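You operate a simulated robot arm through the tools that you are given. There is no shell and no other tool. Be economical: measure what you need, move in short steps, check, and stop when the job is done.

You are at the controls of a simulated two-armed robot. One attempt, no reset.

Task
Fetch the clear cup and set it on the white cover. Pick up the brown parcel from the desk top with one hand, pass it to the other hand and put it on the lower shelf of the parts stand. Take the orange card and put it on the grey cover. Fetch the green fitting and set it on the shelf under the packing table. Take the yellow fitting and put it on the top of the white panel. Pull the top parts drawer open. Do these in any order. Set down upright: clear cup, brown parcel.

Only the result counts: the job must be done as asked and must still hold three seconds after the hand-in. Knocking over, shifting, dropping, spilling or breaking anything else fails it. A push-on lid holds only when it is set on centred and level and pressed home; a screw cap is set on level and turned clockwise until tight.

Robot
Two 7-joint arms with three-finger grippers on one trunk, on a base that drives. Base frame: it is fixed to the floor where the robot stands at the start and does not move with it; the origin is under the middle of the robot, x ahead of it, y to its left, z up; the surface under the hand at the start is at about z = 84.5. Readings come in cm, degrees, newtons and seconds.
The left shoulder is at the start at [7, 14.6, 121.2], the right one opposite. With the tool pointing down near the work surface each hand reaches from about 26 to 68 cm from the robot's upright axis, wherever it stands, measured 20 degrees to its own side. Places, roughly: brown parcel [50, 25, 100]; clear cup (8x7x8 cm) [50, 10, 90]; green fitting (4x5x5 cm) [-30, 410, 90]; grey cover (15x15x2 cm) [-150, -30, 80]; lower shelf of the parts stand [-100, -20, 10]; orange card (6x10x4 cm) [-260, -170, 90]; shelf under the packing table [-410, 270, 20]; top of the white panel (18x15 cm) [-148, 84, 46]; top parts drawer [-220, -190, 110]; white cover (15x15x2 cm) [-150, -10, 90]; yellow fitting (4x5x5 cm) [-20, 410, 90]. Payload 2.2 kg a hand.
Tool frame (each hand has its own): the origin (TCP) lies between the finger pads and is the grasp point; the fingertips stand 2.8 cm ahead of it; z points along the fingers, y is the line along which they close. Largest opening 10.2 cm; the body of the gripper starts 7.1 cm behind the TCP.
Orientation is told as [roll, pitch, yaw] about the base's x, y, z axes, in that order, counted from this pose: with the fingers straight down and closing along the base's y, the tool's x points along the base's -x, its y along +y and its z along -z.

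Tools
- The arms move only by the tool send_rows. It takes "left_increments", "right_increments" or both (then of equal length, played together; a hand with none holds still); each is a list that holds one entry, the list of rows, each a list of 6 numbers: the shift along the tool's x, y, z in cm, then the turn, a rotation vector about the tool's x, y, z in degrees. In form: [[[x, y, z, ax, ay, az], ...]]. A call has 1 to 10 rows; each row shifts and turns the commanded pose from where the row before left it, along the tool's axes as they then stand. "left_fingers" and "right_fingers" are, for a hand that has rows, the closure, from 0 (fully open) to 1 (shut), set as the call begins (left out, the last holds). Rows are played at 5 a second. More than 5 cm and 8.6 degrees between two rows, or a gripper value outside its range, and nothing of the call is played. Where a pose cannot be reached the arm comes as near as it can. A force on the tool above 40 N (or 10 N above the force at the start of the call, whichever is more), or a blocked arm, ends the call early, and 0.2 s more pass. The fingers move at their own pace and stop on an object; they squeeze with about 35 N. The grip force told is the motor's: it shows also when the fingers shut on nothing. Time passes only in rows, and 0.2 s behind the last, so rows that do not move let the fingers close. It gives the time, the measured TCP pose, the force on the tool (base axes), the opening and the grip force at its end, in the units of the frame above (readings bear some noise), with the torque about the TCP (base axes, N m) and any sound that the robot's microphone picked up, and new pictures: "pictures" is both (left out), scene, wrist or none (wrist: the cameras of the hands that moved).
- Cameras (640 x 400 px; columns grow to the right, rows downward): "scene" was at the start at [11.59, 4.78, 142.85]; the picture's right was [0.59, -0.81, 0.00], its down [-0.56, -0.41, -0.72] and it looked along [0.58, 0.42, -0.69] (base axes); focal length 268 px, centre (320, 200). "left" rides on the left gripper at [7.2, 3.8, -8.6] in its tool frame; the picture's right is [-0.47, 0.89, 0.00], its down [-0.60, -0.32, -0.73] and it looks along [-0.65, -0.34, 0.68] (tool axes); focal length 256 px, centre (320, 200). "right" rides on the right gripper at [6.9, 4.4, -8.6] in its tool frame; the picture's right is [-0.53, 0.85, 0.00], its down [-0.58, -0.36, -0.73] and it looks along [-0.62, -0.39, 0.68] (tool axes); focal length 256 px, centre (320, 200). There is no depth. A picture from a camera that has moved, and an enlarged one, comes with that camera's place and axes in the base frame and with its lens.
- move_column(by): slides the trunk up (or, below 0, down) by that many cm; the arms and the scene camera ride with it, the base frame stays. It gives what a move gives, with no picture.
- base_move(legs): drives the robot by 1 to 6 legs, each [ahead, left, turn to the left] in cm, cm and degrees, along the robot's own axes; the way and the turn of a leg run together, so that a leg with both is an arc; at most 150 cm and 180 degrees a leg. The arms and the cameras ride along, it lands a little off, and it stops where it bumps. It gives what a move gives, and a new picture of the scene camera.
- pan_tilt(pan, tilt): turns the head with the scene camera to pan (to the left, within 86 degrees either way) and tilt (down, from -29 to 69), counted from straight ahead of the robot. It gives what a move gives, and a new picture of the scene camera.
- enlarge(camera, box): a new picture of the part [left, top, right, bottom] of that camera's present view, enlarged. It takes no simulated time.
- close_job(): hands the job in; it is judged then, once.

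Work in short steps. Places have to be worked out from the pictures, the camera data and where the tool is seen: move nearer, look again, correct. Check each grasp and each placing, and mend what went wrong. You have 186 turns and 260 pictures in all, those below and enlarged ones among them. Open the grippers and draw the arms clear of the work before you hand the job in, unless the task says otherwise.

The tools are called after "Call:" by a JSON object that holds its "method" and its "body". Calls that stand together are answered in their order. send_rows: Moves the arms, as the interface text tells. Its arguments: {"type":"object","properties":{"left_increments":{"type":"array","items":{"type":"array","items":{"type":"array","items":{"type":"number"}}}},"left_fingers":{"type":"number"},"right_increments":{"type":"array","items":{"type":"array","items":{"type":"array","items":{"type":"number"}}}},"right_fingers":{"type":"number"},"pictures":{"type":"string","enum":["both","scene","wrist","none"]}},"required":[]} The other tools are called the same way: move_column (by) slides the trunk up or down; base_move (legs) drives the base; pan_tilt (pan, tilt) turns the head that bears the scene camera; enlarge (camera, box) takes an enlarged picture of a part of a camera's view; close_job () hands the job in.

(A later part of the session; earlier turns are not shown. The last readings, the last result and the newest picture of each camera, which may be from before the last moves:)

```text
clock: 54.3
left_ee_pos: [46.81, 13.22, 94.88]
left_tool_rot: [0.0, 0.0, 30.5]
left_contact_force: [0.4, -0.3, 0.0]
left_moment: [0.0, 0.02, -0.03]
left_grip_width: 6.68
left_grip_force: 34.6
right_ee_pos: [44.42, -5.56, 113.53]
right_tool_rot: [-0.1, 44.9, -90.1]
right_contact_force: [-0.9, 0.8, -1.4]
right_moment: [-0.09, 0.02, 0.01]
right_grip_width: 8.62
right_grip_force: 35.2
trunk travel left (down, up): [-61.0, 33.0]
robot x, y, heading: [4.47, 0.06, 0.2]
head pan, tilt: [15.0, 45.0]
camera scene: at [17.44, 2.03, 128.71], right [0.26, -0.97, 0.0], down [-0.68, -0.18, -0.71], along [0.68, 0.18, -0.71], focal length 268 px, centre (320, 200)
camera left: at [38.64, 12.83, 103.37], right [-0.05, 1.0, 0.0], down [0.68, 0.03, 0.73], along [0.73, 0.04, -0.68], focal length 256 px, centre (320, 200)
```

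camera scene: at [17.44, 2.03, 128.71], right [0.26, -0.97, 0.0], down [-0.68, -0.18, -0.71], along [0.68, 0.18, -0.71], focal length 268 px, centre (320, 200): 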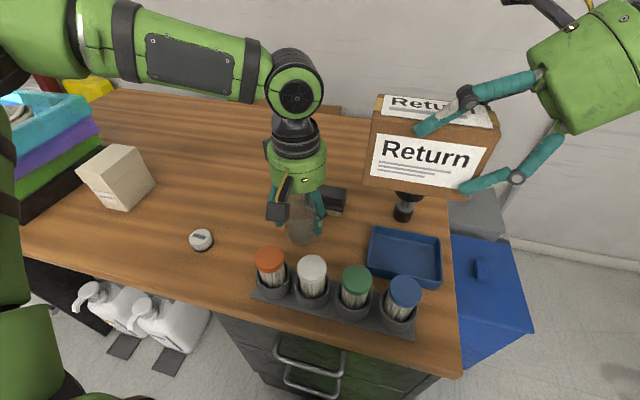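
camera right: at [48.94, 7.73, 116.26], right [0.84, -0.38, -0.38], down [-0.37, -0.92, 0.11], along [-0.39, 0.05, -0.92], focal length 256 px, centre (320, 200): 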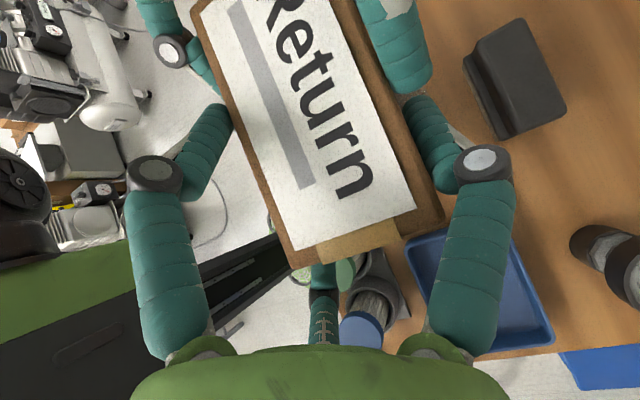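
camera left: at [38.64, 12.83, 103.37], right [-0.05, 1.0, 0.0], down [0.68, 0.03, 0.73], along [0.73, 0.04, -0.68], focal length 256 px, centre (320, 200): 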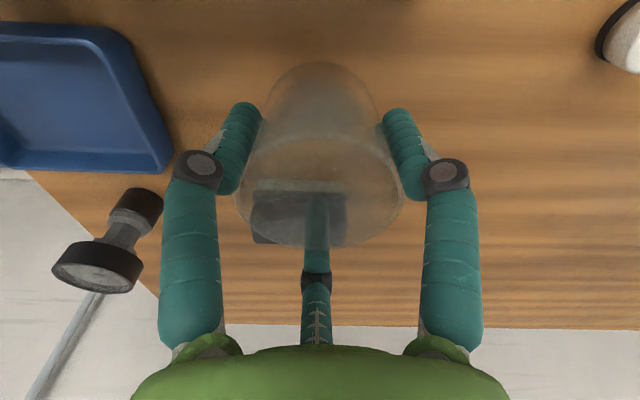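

The cup is held (6.7 cm). I raise it, then back away from the desk and turn to see what lies behind.

Call:
{"method": "send_rows", "body": {"left_increments": [[[0, 0, -3, 0, 0, 0], [0, 0, -4, 0, 0, 0], [0, 0, -4, 0, 0, 0], [0, 0, -4, 0, 0, 0], [2, 2, 0, 0, 0, 0], [2, 2, 0, 0, 0, 0]]], "pictures": "none"}}

Call:
{"method": "base_move", "body": {"legs": [[-22, 0, 0], [0, 0, 90]]}}

Call:
{"method": "pan_tilt", "body": {"pan": 60, "tilt": 25}}

```text
clock: 55.7
left_ee_pos: [41.38, 14.46, 109.86]
left_tool_rot: [-0.1, -0.1, 30.5]
left_contact_force: [0.3, -0.1, -0.1]
left_moment: [0.01, -0.02, 0.03]
left_grip_width: 6.65
left_grip_force: 35.0
right_ee_pos: [44.25, -5.41, 113.44]
right_tool_rot: [0.1, 45.0, -90.0]
right_contact_force: [0.1, 0.5, -1.8]
right_moment: [-0.12, 0.02, -0.04]
right_grip_width: 8.6
right_grip_force: 34.8
trunk travel left (down, up): [-61.0, 33.0]
robot x, y, heading: [4.46, 0.16, 0.2]
head pan, tilt: [15.0, 45.0]
```

```text
clock: 61.3
left_ee_pos: [-32.19, 36.74, 109.88]
left_tool_rot: [0.0, -0.1, 121.1]
left_contact_force: [-0.2, 0.6, -0.1]
left_moment: [0.03, 0.01, 0.02]
left_grip_width: 6.66
left_grip_force: 34.6
right_ee_pos: [-12.26, 39.85, 113.41]
right_tool_rot: [-0.1, 45.0, 0.5]
right_contact_force: [0.4, -0.1, -2.3]
right_moment: [-0.03, -0.05, -0.02]
right_grip_width: 8.59
right_grip_force: 34.7
trunk travel left (down, up): [-61.0, 33.0]
robot x, y, heading: [-16.92, 0.02, 90.7]
head pan, tilt: [15.0, 45.0]
camera scene: at [-19.54, 12.83, 128.71], right [0.96, 0.27, 0.0], down [0.19, -0.68, -0.71], along [-0.19, 0.68, -0.71], focal length 268 px, centre (320, 200)
```

scene: 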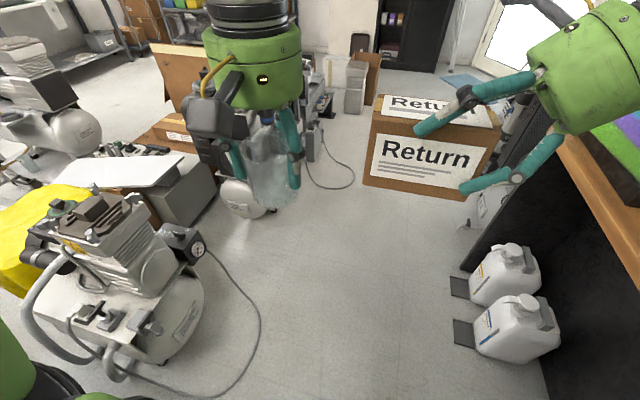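

```text
clock: 62.4
left_ee_pos: [-32.23, 36.65, 109.84]
left_tool_rot: [0.1, 0.0, 121.0]
left_contact_force: [-0.6, 0.1, -0.2]
left_moment: [0.02, 0.03, 0.01]
left_grip_width: 6.69
left_grip_force: 34.9
right_ee_pos: [-12.2, 39.83, 113.52]
right_tool_rot: [-0.1, 45.0, 0.5]
right_contact_force: [-0.2, -0.1, -2.6]
right_moment: [-0.02, -0.04, 0.03]
right_grip_width: 8.59
right_grip_force: 35.0
trunk travel left (down, up): [-61.0, 33.0]
robot x, y, heading: [-17.35, -0.11, 90.4]
head pan, tilt: [60.0, 25.0]
camera scene: at [-25.38, 9.53, 131.76], right [0.49, 0.87, 0.0], down [0.37, -0.21, -0.91], along [-0.79, 0.45, -0.42], focal length 268 px, centre (320, 200)
```

scene: 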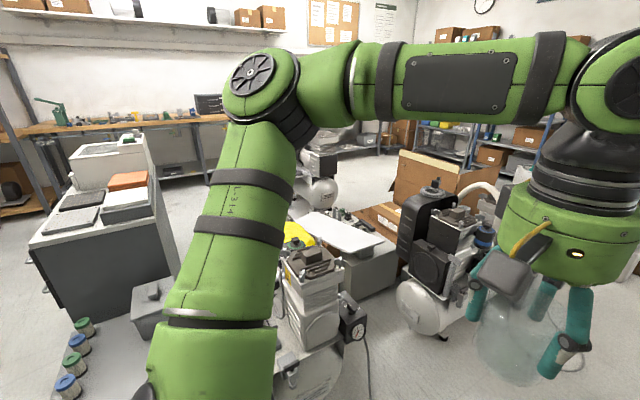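

I turn a further 90° to face the stands at x≈-150 and look around.

Call:
{"method": "base_move", "body": {"legs": [[0, 0, 90]]}}

Call:
{"method": "pan_tilt", "body": {"pan": 0, "tilt": 35}}

```text
clock: 66.6
left_ee_pos: [-54.19, -14.63, 109.84]
left_tool_rot: [0.0, 0.0, -149.4]
left_contact_force: [-0.3, -0.2, -1.8]
left_moment: [0.02, 0.0, -0.01]
left_grip_width: 6.67
left_grip_force: 35.3
right_ee_pos: [-57.0, 5.31, 113.39]
right_tool_rot: [-0.1, 45.1, 90.0]
right_contact_force: [0.0, 0.0, -3.4]
right_moment: [0.07, -0.05, 0.0]
right_grip_width: 8.6
right_grip_force: 35.1
trunk travel left (down, up): [-61.0, 33.0]
robot x, y, heading: [-17.27, 0.14, -179.8]
head pan, tilt: [60.0, 25.0]
camera scene: at [-26.91, -8.04, 131.77], right [-0.87, 0.5, 0.0], down [0.21, 0.37, -0.91], along [-0.45, -0.79, -0.42], focal length 268 px, centre (320, 200)
```

scene: 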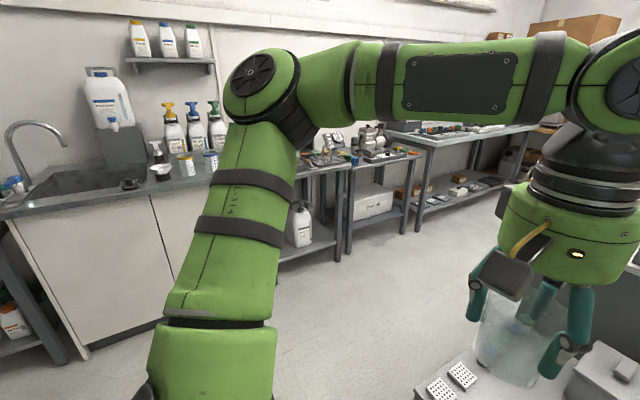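

```text
clock: 67.9
left_ee_pos: [-54.12, -14.59, 109.85]
left_tool_rot: [0.0, 0.1, -149.3]
left_contact_force: [0.3, 0.3, -0.3]
left_moment: [-0.01, 0.0, 0.0]
left_grip_width: 6.66
left_grip_force: 35.1
right_ee_pos: [-56.94, 5.3, 113.41]
right_tool_rot: [-0.1, 44.9, 90.2]
right_contact_force: [0.9, -0.1, -2.1]
right_moment: [0.06, -0.01, 0.01]
right_grip_width: 8.62
right_grip_force: 35.5
trunk travel left (down, up): [-61.0, 33.0]
robot x, y, heading: [-17.36, -0.29, -179.8]
head pan, tilt: [0.0, 35.0]
camera scene: at [-31.14, -0.09, 130.19], right [0.0, 1.0, 0.0], down [0.57, 0.0, -0.82], along [-0.82, 0.0, -0.57], focal length 268 px, centre (320, 200)
```

scene: 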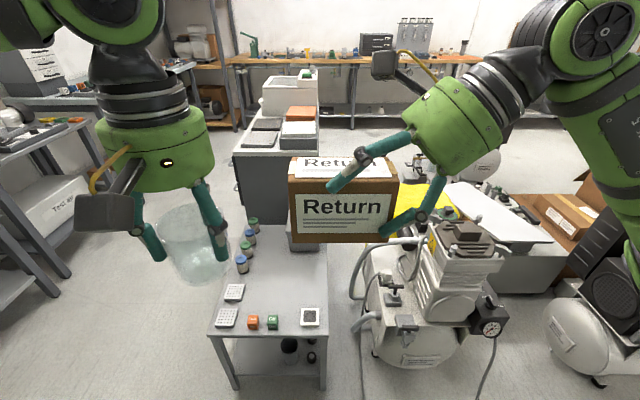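

The parts stand is the low table (front x≈-79, y -36..2). The cabinet with the covers is behind it. I look closer at both.

Call:
{"method": "enlarge", "body": {"camera": "scene", "box": [200, 60, 340, 160]}}

Call:
{"method": "enlarge", "body": {"camera": "scene", "box": [190, 210, 430, 400]}}

```text
4.00 times, centred on (270, 110) of scene
camera zoom: at [-31.14, -0.09, 130.19], right [0.0, 1.0, 0.0], down [0.57, 0.0, -0.82], along [-0.82, 0.0, -0.57], focal length 1070 px, centre (520, 560)
```

zoom: 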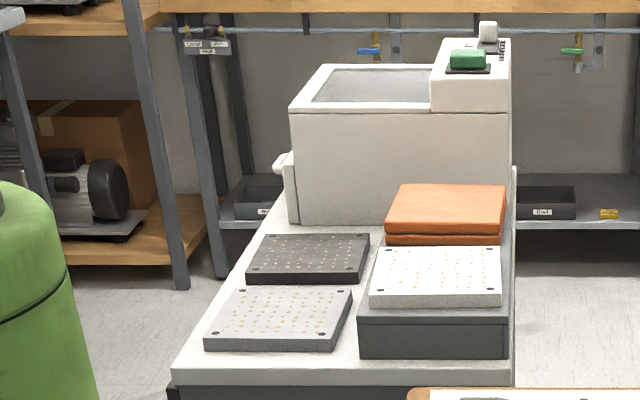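

```text
2.11 times, centred on (310, 305) of scene
camera zoom: at [-31.14, -0.09, 130.19], right [0.0, 1.0, 0.0], down [0.57, 0.0, -0.82], along [-0.82, 0.0, -0.57], focal length 563 px, centre (341, -21)
```

zoom: 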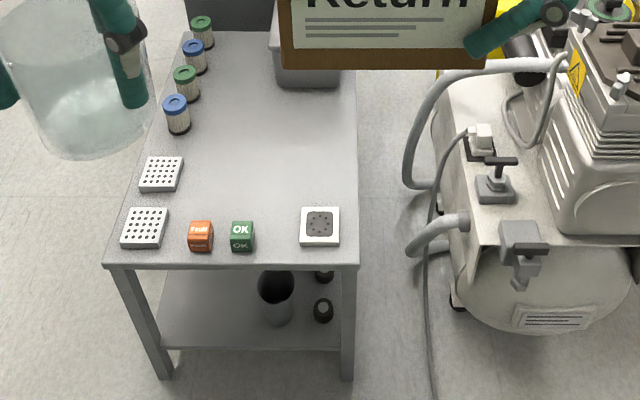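

I strafe left and ahead to line up the right hand with the free left half of the lower shelf, and turn the right hand so that the parcel points forward.

Call:
{"method": "send_rows", "body": {"right_increments": [[[0, 0, 0, -5.8, 0, 5.8], [0, 0, 0, -5.8, 0, 5.8], [0, 0, 0, -5.8, 0, 5.8], [0, 0, 0, -5.8, 0, 5.8], [0, 0, 0, -5.8, 0, 5.8], [0, 0, 0, -5.8, 0, 5.8], [0, 0, 0, -5.8, 0, 5.8], [0, 0, 0, -5.8, 0, 5.8], [0, 0, 0, -5.8, 0, 5.8], [0, 0, 0, -5.8, 0, 5.8]]], "pictures": "none"}}

Call:
{"method": "base_move", "body": {"legs": [[0, 41, 0], [15, 0, 0]]}}

```text
clock: 70.1
left_ee_pos: [-54.01, -14.69, 109.7]
left_tool_rot: [0.0, 0.0, -149.3]
left_contact_force: [0.3, -0.2, 0.0]
left_moment: [0.01, 0.0, 0.02]
left_grip_width: 6.67
left_grip_force: 35.4
right_ee_pos: [-57.0, 5.35, 113.37]
right_tool_rot: [0.1, 45.0, 8.1]
right_contact_force: [-0.5, 0.7, -2.7]
right_moment: [-0.02, -0.08, 0.0]
right_grip_width: 8.58
right_grip_force: 35.2
trunk travel left (down, up): [-61.0, 33.0]
robot x, y, heading: [-17.34, -0.15, -179.9]
head pan, tilt: [0.0, 35.0]
```

```text
clock: 73.6
left_ee_pos: [-68.79, -55.56, 110.0]
left_tool_rot: [-0.2, 0.0, -149.1]
left_contact_force: [0.6, 0.5, -0.2]
left_moment: [0.0, 0.03, 0.0]
left_grip_width: 6.66
left_grip_force: 35.1
right_ee_pos: [-71.68, -35.75, 113.51]
right_tool_rot: [0.0, 45.0, 8.5]
right_contact_force: [0.2, -0.6, -1.7]
right_moment: [-0.01, -0.04, -0.01]
right_grip_width: 8.62
right_grip_force: 34.8
trunk travel left (down, up): [-61.0, 33.0]
robot x, y, heading: [-31.85, -40.84, -179.6]
head pan, tilt: [0.0, 35.0]
camera scene: at [-45.79, -40.96, 130.21], right [-0.01, 1.0, 0.0], down [0.57, 0.0, -0.82], along [-0.82, -0.01, -0.57], focal length 268 px, centre (320, 200)
```

scene: 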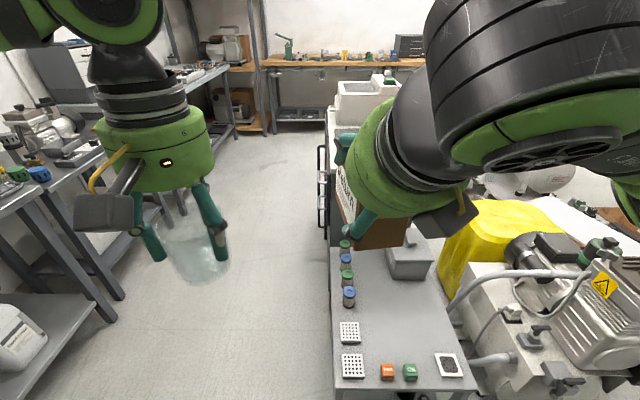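

I finish the yaw, back off 8 cm and lower the trunk to look into the shelf.

Call:
{"method": "send_rows", "body": {"right_increments": [[[0, 0, 0, -5.8, 0, 5.8]]], "pictures": "none"}}

Call:
{"method": "base_move", "body": {"legs": [[-10, 0, 0]]}}

Call:
{"method": "move_column", "body": {"by": -55}}

Call:
{"method": "pan_tilt", "body": {"pan": -10, "tilt": 40}}

```text
clock: 74.0
left_ee_pos: [-68.68, -55.84, 109.85]
left_tool_rot: [-0.2, 0.0, -149.1]
left_contact_force: [1.5, 0.1, -0.7]
left_moment: [0.05, 0.03, 0.0]
left_grip_width: 6.69
left_grip_force: 34.9
right_ee_pos: [-71.45, -35.82, 113.5]
right_tool_rot: [0.2, 45.0, 0.3]
right_contact_force: [0.4, -0.6, -2.2]
right_moment: [-0.01, -0.05, -0.01]
right_grip_width: 8.55
right_grip_force: 35.1
trunk travel left (down, up): [-61.0, 33.0]
robot x, y, heading: [-32.12, -40.83, -179.5]
head pan, tilt: [0.0, 35.0]
```

```text
clock: 75.2
left_ee_pos: [-58.77, -55.58, 109.76]
left_tool_rot: [0.0, 0.0, -148.9]
left_contact_force: [0.0, -0.5, 0.2]
left_moment: [-0.04, 0.03, 0.02]
left_grip_width: 6.65
left_grip_force: 34.9
right_ee_pos: [-61.88, -35.69, 113.4]
right_tool_rot: [0.0, 44.9, 0.4]
right_contact_force: [-0.9, -0.7, -1.0]
right_moment: [-0.02, -0.07, 0.02]
right_grip_width: 8.59
right_grip_force: 34.8
trunk travel left (down, up): [-61.0, 33.0]
robot x, y, heading: [-21.7, -40.78, -179.5]
head pan, tilt: [0.0, 35.0]
camera scene: at [-36.01, -40.93, 130.18], right [-0.01, 1.0, 0.0], down [0.57, 0.0, -0.82], along [-0.82, -0.01, -0.57], focal length 268 px, centre (320, 200)
```

scene: 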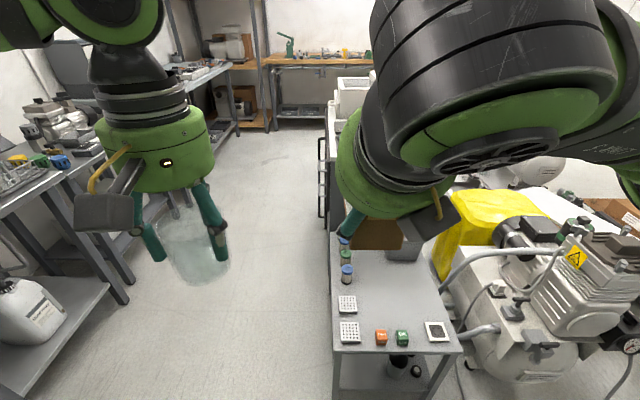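

```text
refused: -55 is not a number from -40 to 40
```

```text
clock: 75.9
left_ee_pos: [-58.73, -55.47, 109.79]
left_tool_rot: [0.1, -0.1, -149.0]
left_contact_force: [-0.1, 0.5, -1.1]
left_moment: [0.01, -0.03, 0.02]
left_grip_width: 6.68
left_grip_force: 34.7
right_ee_pos: [-61.67, -35.77, 113.41]
right_tool_rot: [0.1, 45.0, 0.3]
right_contact_force: [0.1, 0.3, -1.7]
right_moment: [-0.06, -0.06, -0.01]
right_grip_width: 8.62
right_grip_force: 35.6
trunk travel left (down, up): [-61.0, 33.0]
robot x, y, heading: [-21.9, -40.32, -179.6]
head pan, tilt: [-10.0, 40.0]
camera scene: at [-35.44, -39.45, 129.45], right [0.16, 0.99, 0.0], down [0.63, -0.11, -0.77], along [-0.76, 0.13, -0.64], focal length 268 px, centre (320, 200)
```

scene: 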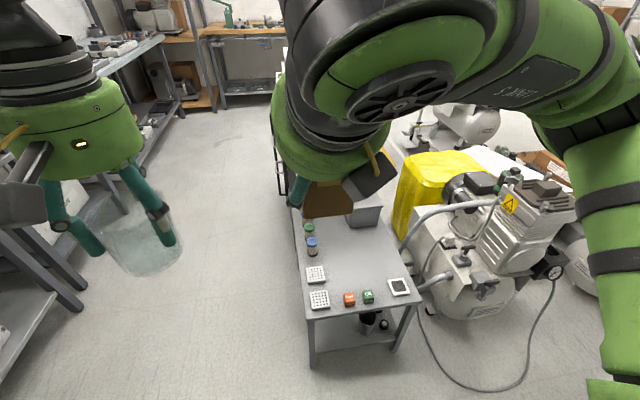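

The column moves at most 40 per call; I lower it 40 first.

Call:
{"method": "move_column", "body": {"by": -40}}

Call:
{"method": "pan_tilt", "body": {"pan": -8, "tilt": 35}}

```text
clock: 79.7
left_ee_pos: [-58.76, -55.62, 69.79]
left_tool_rot: [0.0, 0.1, -149.0]
left_contact_force: [-0.2, -0.8, -0.5]
left_moment: [0.01, 0.01, 0.0]
left_grip_width: 6.67
left_grip_force: 34.7
right_ee_pos: [-61.85, -35.71, 73.4]
right_tool_rot: [0.1, 44.9, 0.3]
right_contact_force: [-0.2, 0.4, -3.0]
right_moment: [-0.02, -0.05, 0.02]
right_grip_width: 8.6
right_grip_force: 35.0
trunk travel left (down, up): [-21.0, 73.0]
robot x, y, heading: [-22.11, -40.65, -179.7]
head pan, tilt: [-10.0, 40.0]
```

```text
clock: 80.4
left_ee_pos: [-58.77, -55.53, 69.8]
left_tool_rot: [0.0, 0.0, -149.1]
left_contact_force: [-0.8, 0.0, -0.6]
left_moment: [0.0, -0.01, -0.01]
left_grip_width: 6.67
left_grip_force: 35.3
right_ee_pos: [-61.74, -35.62, 73.4]
right_tool_rot: [0.1, 45.0, 0.4]
right_contact_force: [0.2, -0.3, -2.2]
right_moment: [-0.05, -0.05, 0.04]
right_grip_width: 8.6
right_grip_force: 35.0
trunk travel left (down, up): [-21.0, 73.0]
robot x, y, heading: [-22.01, -40.8, -179.3]
head pan, tilt: [-8.0, 35.0]
camera scene: at [-35.84, -39.7, 90.19], right [0.13, 0.99, 0.0], down [0.57, -0.08, -0.82], along [-0.81, 0.11, -0.57], focal length 268 px, centre (320, 200)
```

scene: 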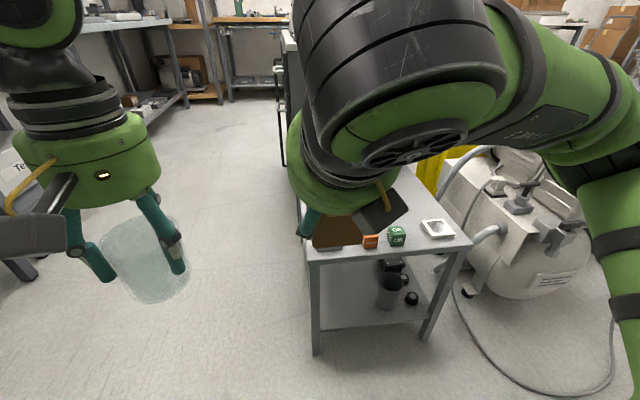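

Call:
{"method": "enlarge", "body": {"camera": "scene", "box": [280, 220, 480, 360]}}

```text
2.86 times, centred on (380, 290) of scene
camera zoom: at [-35.84, -39.7, 90.19], right [0.13, 0.99, 0.0], down [0.57, -0.08, -0.82], along [-0.81, 0.11, -0.57], focal length 764 px, centre (149, -57)
```

zoom: 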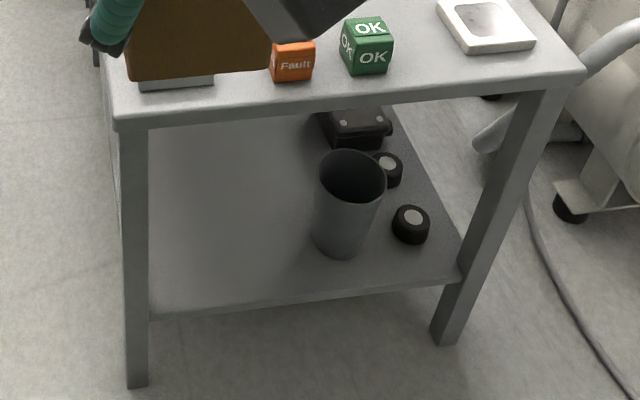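

The shelf surface is at z≈13, its front edge near x=-78. The grey vase is at [-85, -11.5] and the left half is free. I lower the trunk 20 and bring the right hand down in front of the shelf.

Call:
{"method": "move_column", "body": {"by": -20}}

Call:
{"method": "send_rows", "body": {"right_increments": [[[-2.7, 1.1, 2.7, 0, 0, 0], [-2.7, 1.1, 2.7, 0, 0, 0], [-2.7, 1.1, 2.7, 0, 0, 0], [-2.7, 1.1, 2.7, 0, 0, 0], [-2.7, 1.1, 2.7, 0, 0, 0], [-2.7, 1.1, 2.7, 0, 0, 0], [-2.4, 1.1, 2.4, 0, 0, 0], [0, 1.0, 0, 0, 0, 0]]], "pictures": "both"}}

```text
clock: 82.5
left_ee_pos: [-58.64, -55.63, 49.91]
left_tool_rot: [-0.1, -0.1, -149.0]
left_contact_force: [0.5, 0.4, -0.3]
left_moment: [-0.02, -0.03, 0.03]
left_grip_width: 6.66
left_grip_force: 34.5
right_ee_pos: [-61.73, -35.61, 53.36]
right_tool_rot: [0.1, 44.9, 0.4]
right_contact_force: [-0.1, -0.3, -2.0]
right_moment: [-0.04, -0.05, 0.0]
right_grip_width: 8.58
right_grip_force: 34.5
trunk travel left (down, up): [-1.0, 93.0]
robot x, y, heading: [-22.11, -40.66, -179.6]
head pan, tilt: [-8.0, 35.0]
```

```text
clock: 84.3
left_ee_pos: [-58.83, -55.56, 49.9]
left_tool_rot: [0.0, -0.1, -149.1]
left_contact_force: [0.4, -0.3, -1.4]
left_moment: [-0.01, 0.04, 0.0]
left_grip_width: 6.66
left_grip_force: 34.8
right_ee_pos: [-65.41, -28.92, 27.3]
right_tool_rot: [0.1, 44.8, 0.3]
right_contact_force: [0.0, 0.1, -2.3]
right_moment: [-0.06, -0.05, 0.0]
right_grip_width: 8.59
right_grip_force: 35.1
right hand out of reach, approached as far as the arm can: row 4, 5, 6, 8
trunk travel left (down, up): [-1.0, 93.0]
robot x, y, heading: [-21.8, -40.65, -179.4]
head pan, tilt: [-8.0, 35.0]
camera scene: at [-35.83, -39.7, 70.19], right [0.13, 0.99, 0.0], down [0.57, -0.08, -0.82], along [-0.81, 0.11, -0.57], focal length 268 px, centre (320, 200)
camera right: at [-64.2, -24.49, 38.32], right [0.38, 0.85, -0.38], down [0.93, -0.36, 0.11], along [-0.04, -0.39, -0.92], focal length 256 px, centre (320, 200)
```

scene: 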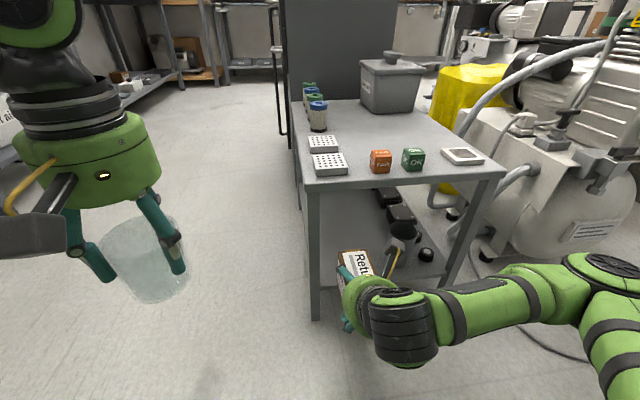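
right: 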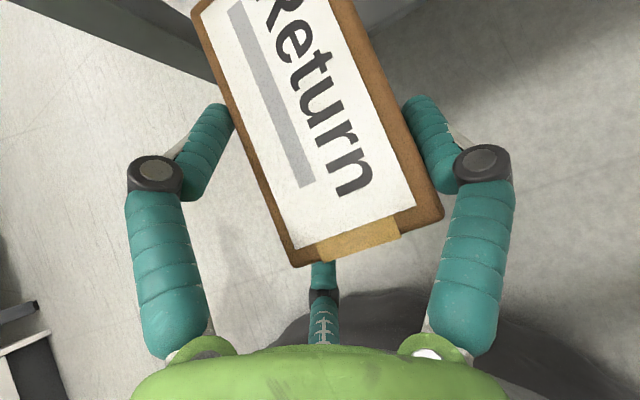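

The right hand is at [-65, -29, 27], in front of the shelf opening (z 13–40). I drive forward in two parts to carry the parcel in.

Call:
{"method": "base_move", "body": {"legs": [[0, -1.7, 0], [9, 0, 0]]}}

Call:
{"method": "enlarge", "body": {"camera": "scene", "box": [280, 160, 480, 360]}}

Call:
{"method": "enlarge", "body": {"camera": "right", "box": [0, 0, 640, 400]}}

```text
clock: 85.8
left_ee_pos: [-67.47, -53.93, 49.89]
left_tool_rot: [-0.1, -0.1, -148.9]
left_contact_force: [0.0, -0.2, -0.7]
left_moment: [-0.01, -0.03, 0.0]
left_grip_width: 6.66
left_grip_force: 35.0
right_ee_pos: [-74.23, -27.28, 27.47]
right_tool_rot: [0.1, 44.8, 0.3]
right_contact_force: [0.0, -0.3, -3.1]
right_moment: [-0.05, -0.1, 0.01]
right_grip_width: 8.61
right_grip_force: 35.1
trunk travel left (down, up): [-1.0, 93.0]
robot x, y, heading: [-31.08, -39.19, -179.6]
head pan, tilt: [-8.0, 35.0]
camera scene: at [-44.69, -38.08, 70.19], right [0.13, 0.99, 0.0], down [0.57, -0.07, -0.82], along [-0.81, 0.11, -0.57], focal length 268 px, centre (320, 200)
```

scene: 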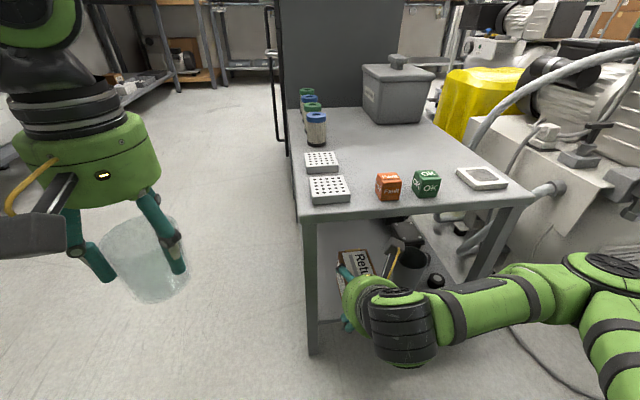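

```text
2.00 times, centred on (380, 260) of scene
camera zoom: at [-44.69, -38.08, 70.19], right [0.13, 0.99, 0.0], down [0.57, -0.07, -0.82], along [-0.81, 0.11, -0.57], focal length 535 px, centre (200, 80)
```

zoom: 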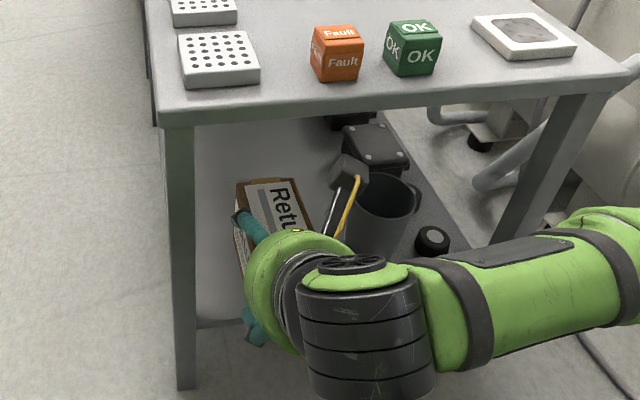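

```text
1.00 times, centred on (320, 200) of right (not enlarged: the box is as wide or as high as the picture)
camera zoom: at [-73.06, -22.9, 38.36], right [0.38, 0.85, -0.38], down [0.93, -0.36, 0.11], along [-0.04, -0.39, -0.92], focal length 256 px, centre (320, 200)
```

zoom: 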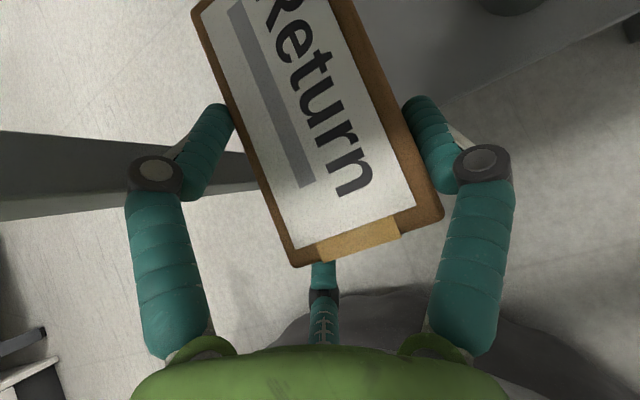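

The camera block would come close to the table's underside, so I go in along the tool's own 45° axis (forward and down together).

Call:
{"method": "send_rows", "body": {"right_increments": [[[0, 0, 2, 0, 0, 0], [0, 0, 2, 0, 0, 0], [0, 0, 2, 0, 0, 0], [0, 0, 1.5, 0, 0, 0]]], "pictures": "both"}}

Call:
{"method": "enlarge", "body": {"camera": "scene", "box": [280, 200, 480, 360]}}

```text
clock: 86.8
left_ee_pos: [-67.56, -53.9, 49.76]
left_tool_rot: [-0.1, 0.0, -149.0]
left_contact_force: [0.0, -0.2, 0.2]
left_moment: [0.01, -0.02, -0.01]
left_grip_width: 6.66
left_grip_force: 35.1
right_ee_pos: [-79.55, -27.22, 22.04]
right_tool_rot: [0.1, 44.8, 0.3]
right_contact_force: [-0.1, 0.0, -2.7]
right_moment: [-0.02, -0.1, 0.0]
right_grip_width: 8.6
right_grip_force: 35.3
trunk travel left (down, up): [-1.0, 93.0]
robot x, y, heading: [-30.98, -39.16, -179.6]
head pan, tilt: [-8.0, 35.0]
camera scene: at [-44.69, -38.08, 70.19], right [0.13, 0.99, 0.0], down [0.57, -0.07, -0.82], along [-0.81, 0.11, -0.57], focal length 268 px, centre (320, 200)
camera right: at [-78.3, -22.85, 32.89], right [0.38, 0.85, -0.38], down [0.93, -0.36, 0.11], along [-0.04, -0.39, -0.92], focal length 256 px, centre (320, 200)
```

scene: 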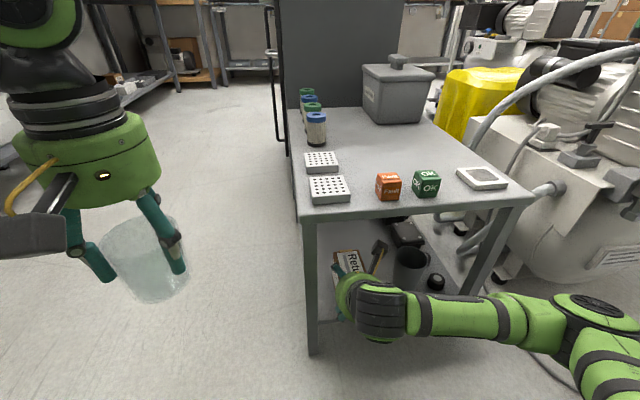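
right: 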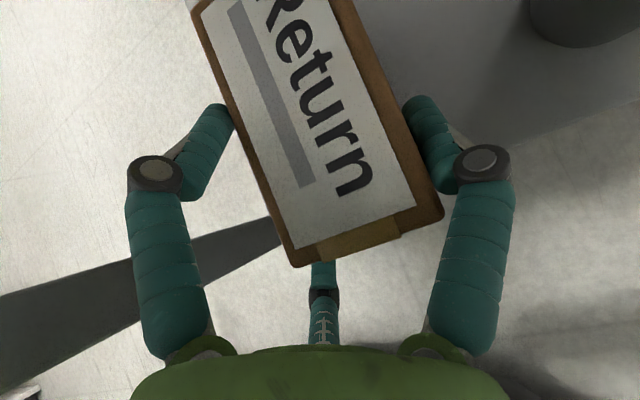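

```text
2.50 times, centred on (380, 280) of scene
camera zoom: at [-44.69, -38.08, 70.19], right [0.13, 0.99, 0.0], down [0.57, -0.07, -0.82], along [-0.81, 0.11, -0.57], focal length 669 px, centre (170, 0)
```

zoom: 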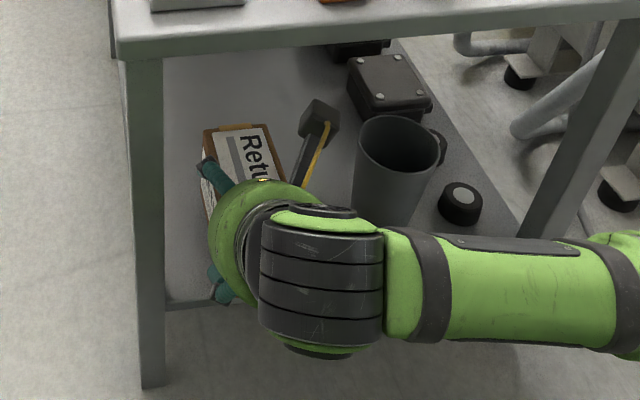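

The shelf edge is at x≈-78.3 and the parcel's near end at -76.6. I drive 5 cm forward, then lower until it touches.

Call:
{"method": "base_move", "body": {"legs": [[5, 0, 0]]}}

Call:
{"method": "send_rows", "body": {"right_increments": [[[-0.5, 0, 0.5, 0, 0, 0], [-0.35, 0, 0.35, 0, 0, 0], [-0.35, 0, 0.35, 0, 0, 0]]], "pictures": "wrist"}}

```text
clock: 87.7
left_ee_pos: [-72.65, -53.95, 49.84]
left_tool_rot: [0.0, 0.0, -149.1]
left_contact_force: [0.5, 0.1, -0.2]
left_moment: [0.01, 0.0, -0.01]
left_grip_width: 6.69
left_grip_force: 35.1
right_ee_pos: [-84.29, -27.39, 22.0]
right_tool_rot: [0.1, 44.7, 0.3]
right_contact_force: [-1.0, -0.8, -2.8]
right_moment: [-0.05, -0.07, 0.02]
right_grip_width: 8.59
right_grip_force: 35.0
trunk travel left (down, up): [-1.0, 93.0]
robot x, y, heading: [-35.66, -39.4, -179.6]
head pan, tilt: [-8.0, 35.0]
camera scene: at [-49.62, -38.12, 70.19], right [0.13, 0.99, 0.0], down [0.57, -0.07, -0.82], along [-0.81, 0.11, -0.57], focal length 268 px, centre (320, 200)
```

scene: 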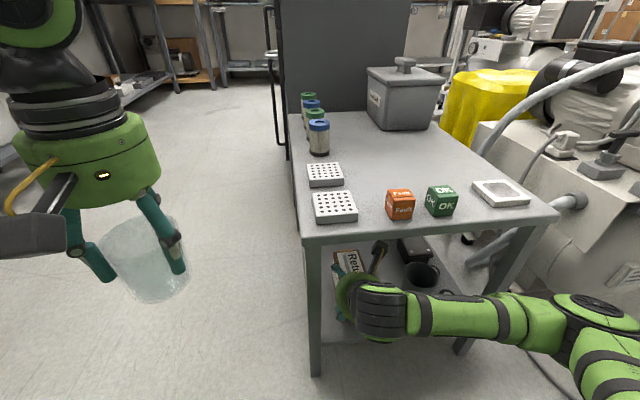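

```text
clock: 88.5
left_ee_pos: [-72.42, -54.04, 50.01]
left_tool_rot: [-0.1, -0.2, -148.9]
left_contact_force: [-0.3, -0.1, -0.5]
left_moment: [-0.02, 0.0, 0.0]
left_grip_width: 6.66
left_grip_force: 35.3
right_ee_pos: [-84.55, -27.44, 20.79]
right_tool_rot: [0.0, 45.5, 0.4]
right_contact_force: [8.3, 2.6, 21.5]
right_moment: [0.93, -0.25, 0.07]
right_grip_width: 8.65
right_grip_force: 35.3
trunk travel left (down, up): [-1.0, 93.0]
robot x, y, heading: [-35.52, -39.28, -179.5]
head pan, tilt: [-8.0, 35.0]
camera right: at [-83.19, -23.0, 31.66], right [0.37, 0.85, -0.38], down [0.93, -0.36, 0.1], along [-0.05, -0.39, -0.92], focal length 256 px, centre (320, 200)
```

right: 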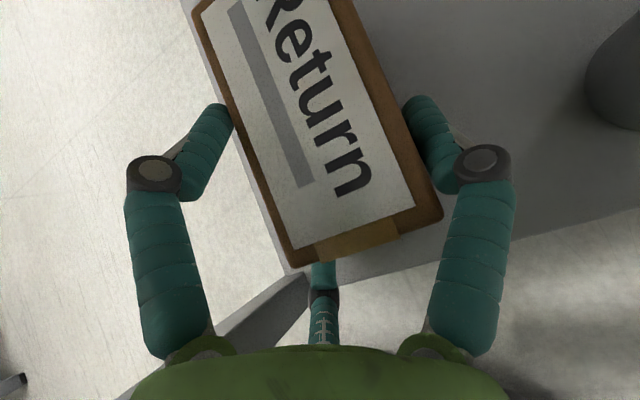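

Contact at z 20.8 (21 N). I ease up slightly, then open and withdraw along the tool axis.

Call:
{"method": "send_rows", "body": {"right_increments": [[[0.2, 0, -0.2, 0, 0, 0], [0, 0, 0, 0, 0, 0]]], "pictures": "none"}}

Call:
{"method": "send_rows", "body": {"right_increments": [[[0, 0, 0, 0, 0, 0], [0, 0, 0, 0, 0, 0], [0, 0, 0, 0, 0, 0]]], "right_fingers": 0, "pictures": "wrist"}}

```text
clock: 89.1
left_ee_pos: [-72.43, -54.13, 49.95]
left_tool_rot: [0.0, -0.1, -149.0]
left_contact_force: [0.2, 0.1, -1.5]
left_moment: [0.03, 0.0, 0.0]
left_grip_width: 6.68
left_grip_force: 35.3
right_ee_pos: [-84.59, -27.25, 20.8]
right_tool_rot: [-0.1, 45.3, 0.5]
right_contact_force: [-3.7, -3.2, 12.6]
right_moment: [0.41, 1.58, 0.45]
right_grip_width: 8.63
right_grip_force: 34.8
trunk travel left (down, up): [-1.0, 93.0]
robot x, y, heading: [-35.64, -39.31, -179.4]
head pan, tilt: [-8.0, 35.0]
```

```text
clock: 89.9
left_ee_pos: [-72.62, -54.01, 49.89]
left_tool_rot: [-0.1, 0.1, -149.1]
left_contact_force: [-0.4, -0.6, -1.3]
left_moment: [0.0, 0.03, -0.04]
left_grip_width: 6.65
left_grip_force: 35.0
right_ee_pos: [-84.39, -27.19, 20.55]
right_tool_rot: [0.2, 44.9, 0.3]
right_contact_force: [-0.5, 0.4, -0.2]
right_moment: [0.04, 0.03, 0.0]
right_grip_width: 10.23
right_grip_force: 0.1
trunk travel left (down, up): [-1.0, 93.0]
robot x, y, heading: [-35.87, -39.33, -179.5]
head pan, tilt: [-8.0, 35.0]
camera right: at [-83.21, -22.89, 31.41], right [0.38, 0.85, -0.37], down [0.93, -0.36, 0.11], along [-0.04, -0.39, -0.92], focal length 256 px, centre (320, 200)
```

right: 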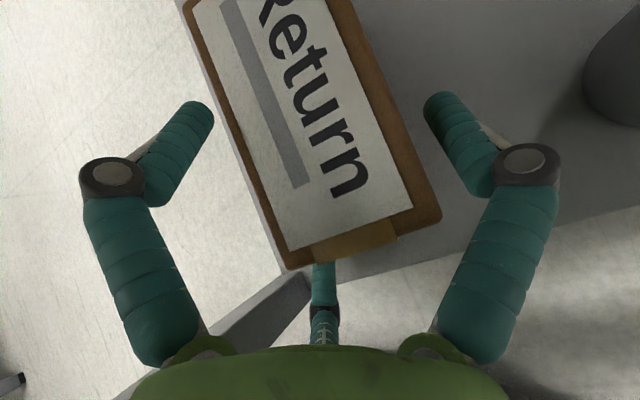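

The parcel stands on the shelf. I centre the open fingers about it and back straight out with the base.

Call:
{"method": "send_rows", "body": {"right_increments": [[[0, -0.35, 0, 0, 0, 0], [-1, 0, -1, 0, 0, 0], [-1.5, 0, -1.5, 0, 0, 0]]], "pictures": "none"}}

Call:
{"method": "base_move", "body": {"legs": [[-20, 0, 0]]}}

Call:
{"method": "enlarge", "body": {"camera": "scene", "box": [280, 160, 480, 320]}}

```text
clock: 90.7
left_ee_pos: [-72.39, -54.04, 49.73]
left_tool_rot: [0.0, 0.0, -149.0]
left_contact_force: [0.9, -0.6, -0.3]
left_moment: [-0.02, -0.01, -0.01]
left_grip_width: 6.68
left_grip_force: 35.4
right_ee_pos: [-80.88, -27.51, 20.62]
right_tool_rot: [0.1, 44.8, 0.3]
right_contact_force: [-0.6, -0.3, 0.0]
right_moment: [-0.03, 0.02, -0.01]
right_grip_width: 10.2
right_grip_force: 0.1
trunk travel left (down, up): [-1.0, 93.0]
robot x, y, heading: [-36.04, -39.34, -179.5]
head pan, tilt: [-8.0, 35.0]
```

```text
clock: 92.3
left_ee_pos: [-52.72, -53.64, 49.81]
left_tool_rot: [0.0, 0.0, -149.3]
left_contact_force: [-0.2, 0.1, 0.0]
left_moment: [0.01, 0.01, 0.01]
left_grip_width: 6.68
left_grip_force: 35.4
right_ee_pos: [-61.06, -27.21, 20.52]
right_tool_rot: [0.0, 44.8, 0.0]
right_contact_force: [0.4, 0.7, 0.0]
right_moment: [0.01, -0.01, 0.02]
right_grip_width: 10.21
right_grip_force: 0.0
trunk travel left (down, up): [-1.0, 93.0]
robot x, y, heading: [-16.05, -39.22, -179.6]
head pan, tilt: [-8.0, 35.0]
camera scene: at [-29.8, -37.94, 70.19], right [0.14, 0.99, 0.0], down [0.57, -0.08, -0.82], along [-0.81, 0.11, -0.57], focal length 268 px, centre (320, 200)
```

scene: 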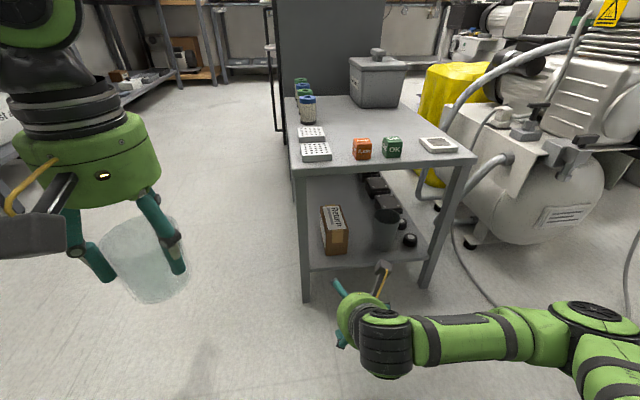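

```text
2.50 times, centred on (380, 240) of scene
camera zoom: at [-29.8, -37.94, 70.19], right [0.14, 0.99, 0.0], down [0.57, -0.08, -0.82], along [-0.81, 0.11, -0.57], focal length 669 px, centre (170, 100)
```

zoom: 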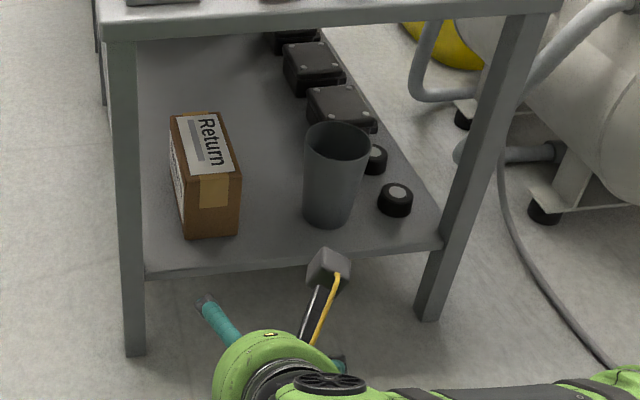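

The parcel stands upright on the lower shelf. Now I raise the trunk and the right hand, then drive toward the left side of the cabinet with the covers.

Call:
{"method": "move_column", "body": {"by": 40}}

Call:
{"method": "move_column", "body": {"by": 22}}

Call:
{"method": "send_rows", "body": {"right_increments": [[[2.8, 0, -2.8, 0, 0, 0], [2.8, 0, -2.8, 0, 0, 0], [2.8, 0, -2.8, 0, 0, 0], [2.8, 0, -2.8, 0, 0, 0], [2.8, 0, -2.8, 0, 0, 0], [2.8, 0, -2.8, 0, 0, 0], [2.8, 0, -2.8, 0, 0, 0]]], "pictures": "none"}}

Call:
{"method": "base_move", "body": {"legs": [[0, 33, 0], [70, 0, 0]]}}

```text
clock: 96.2
left_ee_pos: [-52.85, -53.59, 89.93]
left_tool_rot: [0.0, 0.0, -149.3]
left_contact_force: [-0.7, -0.3, -0.3]
left_moment: [-0.05, -0.04, -0.03]
left_grip_width: 6.65
left_grip_force: 35.2
right_ee_pos: [-61.09, -27.2, 60.61]
right_tool_rot: [0.0, 44.6, 0.0]
right_contact_force: [0.4, -0.1, -0.5]
right_moment: [-0.04, 0.01, 0.02]
right_grip_width: 10.21
right_grip_force: 0.0
trunk travel left (down, up): [-41.0, 53.0]
robot x, y, heading: [-16.3, -38.99, -179.8]
head pan, tilt: [-8.0, 35.0]
```

```text
clock: 98.5
left_ee_pos: [-52.83, -53.64, 111.85]
left_tool_rot: [-0.1, 0.1, -149.2]
left_contact_force: [-0.2, -0.9, -0.1]
left_moment: [-0.02, 0.01, -0.01]
left_grip_width: 6.68
left_grip_force: 35.0
right_ee_pos: [-60.99, -27.31, 82.67]
right_tool_rot: [0.1, 44.7, 0.0]
right_contact_force: [-0.6, -0.6, -0.1]
right_moment: [0.03, -0.01, 0.01]
right_grip_width: 10.21
right_grip_force: 0.1
trunk travel left (down, up): [-63.0, 31.0]
robot x, y, heading: [-16.23, -39.06, -179.7]
head pan, tilt: [-8.0, 35.0]
```

```text
clock: 100.1
left_ee_pos: [-52.75, -53.78, 111.93]
left_tool_rot: [-0.2, -0.1, -149.3]
left_contact_force: [-0.1, 0.1, -0.7]
left_moment: [0.0, -0.04, -0.02]
left_grip_width: 6.67
left_grip_force: 35.6
right_ee_pos: [-61.08, -27.31, 110.65]
right_tool_rot: [0.2, 44.8, 0.0]
right_contact_force: [0.3, -0.4, -0.5]
right_moment: [0.04, 0.04, 0.0]
right_grip_width: 10.2
right_grip_force: 0.0
trunk travel left (down, up): [-63.0, 31.0]
robot x, y, heading: [-15.83, -39.4, -179.9]
head pan, tilt: [-8.0, 35.0]
```

```text
clock: 105.7
left_ee_pos: [-122.68, -86.76, 111.85]
left_tool_rot: [-0.2, 0.0, -149.4]
left_contact_force: [0.4, 0.5, -0.7]
left_moment: [0.01, 0.01, -0.01]
left_grip_width: 6.64
left_grip_force: 34.9
right_ee_pos: [-130.92, -60.4, 110.63]
right_tool_rot: [0.1, 44.9, 0.0]
right_contact_force: [0.3, -0.9, -0.1]
right_moment: [0.02, 0.01, 0.02]
right_grip_width: 10.21
right_grip_force: 0.0
trunk travel left (down, up): [-63.0, 31.0]
robot x, y, heading: [-85.95, -72.28, -179.9]
head pan, tilt: [-8.0, 35.0]
camera scene: at [-99.68, -71.1, 132.2], right [0.14, 0.99, 0.0], down [0.57, -0.08, -0.82], along [-0.81, 0.11, -0.57], focal length 268 px, centre (320, 200)
```

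scene: 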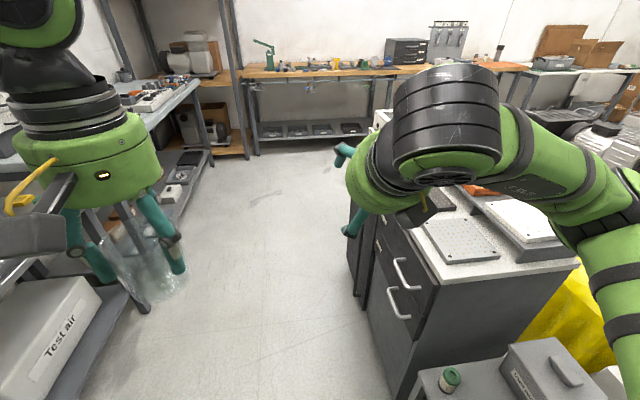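

I drive on to x≈-135, keep y≈-73, and turn right to face the cabinet.

Call:
{"method": "base_move", "body": {"legs": [[49, 1, 0], [0, 0, -90]]}}

Call:
{"method": "pan_tilt", "body": {"pan": 5, "tilt": 45}}

```text
clock: 112.5
left_ee_pos: [-149.07, -36.18, 111.82]
left_tool_rot: [-0.1, 0.0, 119.3]
left_contact_force: [0.3, 0.4, -0.6]
left_moment: [0.04, 0.0, 0.01]
left_grip_width: 6.65
left_grip_force: 34.8
right_ee_pos: [-122.37, -28.42, 110.66]
right_tool_rot: [0.2, 44.8, -91.2]
right_contact_force: [0.3, 0.0, 0.5]
right_moment: [-0.01, 0.01, -0.04]
right_grip_width: 10.18
right_grip_force: 0.0
trunk travel left (down, up): [-63.0, 31.0]
robot x, y, heading: [-135.24, -73.21, 89.0]
head pan, tilt: [-8.0, 35.0]
camera scene: at [-133.81, -59.57, 132.2], right [0.99, -0.16, 0.0], down [-0.09, -0.57, -0.82], along [0.13, 0.81, -0.57], focal length 268 px, centre (320, 200)
```

scene: 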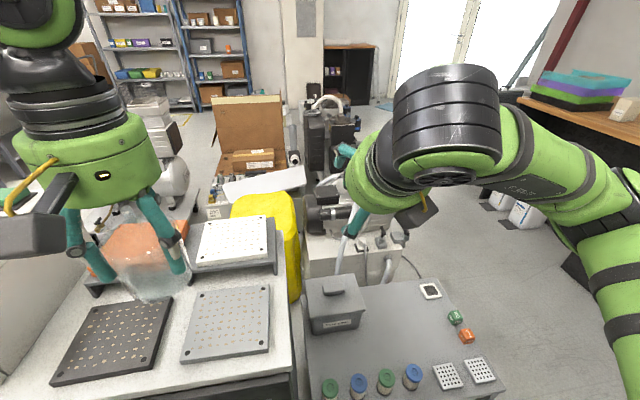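

```text
clock: 113.2
left_ee_pos: [-149.2, -36.14, 111.83]
left_tool_rot: [0.0, -0.1, 119.4]
left_contact_force: [0.2, 1.0, 0.2]
left_moment: [0.02, 0.0, 0.01]
left_grip_width: 6.68
left_grip_force: 34.7
right_ee_pos: [-122.42, -28.5, 110.5]
right_tool_rot: [0.1, 44.9, -91.2]
right_contact_force: [-0.5, 0.2, 0.1]
right_moment: [0.01, 0.0, 0.0]
right_grip_width: 10.21
right_grip_force: 0.2
trunk travel left (down, up): [-63.0, 31.0]
robot x, y, heading: [-135.16, -73.1, 88.9]
head pan, tilt: [5.0, 45.0]
camera scene: at [-135.74, -60.15, 130.72], right [1.0, 0.07, 0.0], down [0.05, -0.71, -0.71], along [-0.05, 0.71, -0.71], focal length 268 px, centre (320, 200)
```

scene: 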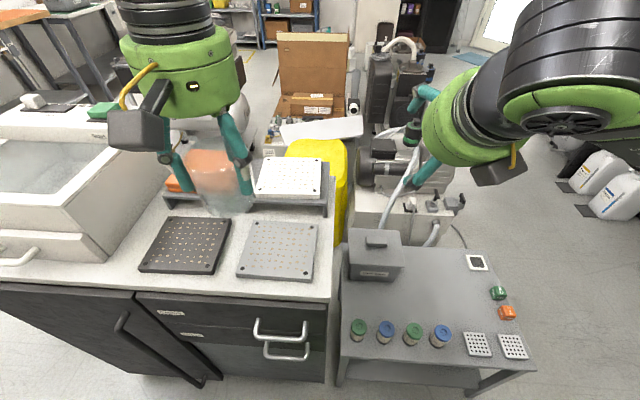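

The white cover's top is at about [-147, -9.6, 88]. I move the cup over it, stopping 6 cm above.

Call:
{"method": "send_rows", "body": {"left_increments": [[[-3.64, -2.47, 0, 0, 0, 0], [-3.64, -2.47, 0, 0, 0, 0], [-3.64, -2.47, 0, 0, 0, 0], [-3.64, -2.47, 0, 0, 0, 0], [-3.64, -2.47, 0, 0, 0, 0], [-3.6, -2.47, 0, 0, 0, 0], [0, 0, 4, 0, 0, 0], [0, 0, 4, 0, 0, 0], [0, 0, 3, 0, 0, 0]]], "pictures": "both"}}

Call:
{"method": "enlarge", "body": {"camera": "scene", "box": [190, 90, 370, 230]}}

```text
clock: 115.2
left_ee_pos: [-155.46, -20.81, 100.9]
left_tool_rot: [-0.1, 0.0, 119.6]
left_contact_force: [0.0, -0.1, -0.5]
left_moment: [-0.02, -0.02, 0.0]
left_grip_width: 6.66
left_grip_force: 34.1
left hand out of reach, approached as far as the arm can: row 2, 3, 4, 5, 6
right_ee_pos: [-122.42, -28.42, 110.52]
right_tool_rot: [0.1, 44.7, -91.1]
right_contact_force: [0.0, 0.3, 0.2]
right_moment: [-0.05, -0.01, 0.02]
right_grip_width: 10.21
right_grip_force: 0.0
trunk travel left (down, up): [-63.0, 31.0]
robot x, y, heading: [-135.21, -72.91, 88.7]
head pan, tilt: [5.0, 45.0]
camera scene: at [-135.76, -60.11, 130.71], right [1.0, 0.07, 0.0], down [0.05, -0.71, -0.71], along [-0.05, 0.71, -0.71], focal length 268 px, centre (320, 200)
camera left: at [-155.22, -29.14, 109.36], right [-1.0, -0.03, 0.0], down [-0.02, 0.68, 0.73], along [-0.02, 0.73, -0.68], focal length 256 px, centre (320, 200)
```

scene: 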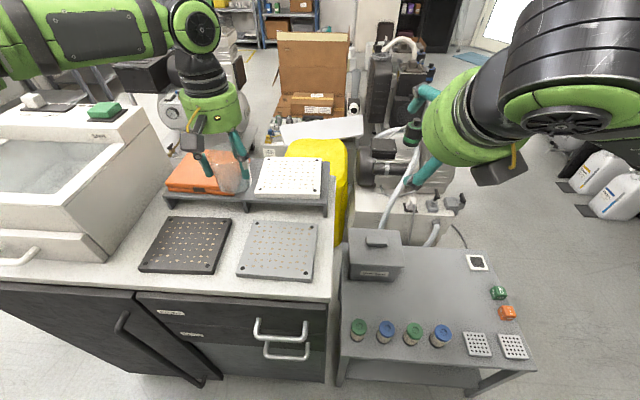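
left: 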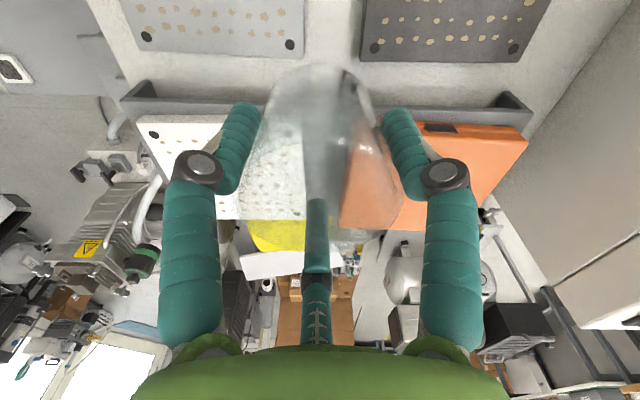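

```text
2.86 times, centred on (280, 160) of scene
camera zoom: at [-135.76, -60.11, 130.71], right [1.0, 0.07, 0.0], down [0.05, -0.71, -0.71], along [-0.05, 0.71, -0.71], focal length 764 px, centre (434, 314)
```

zoom: 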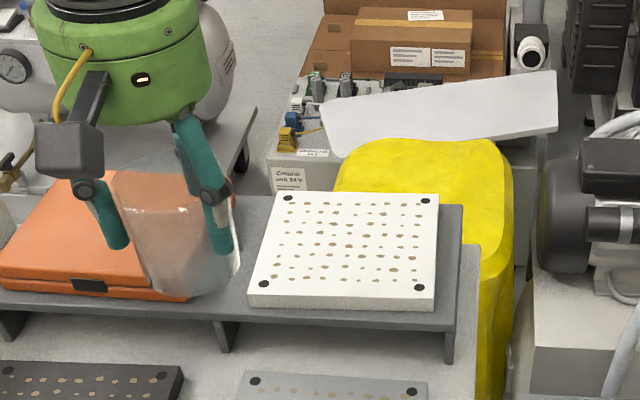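

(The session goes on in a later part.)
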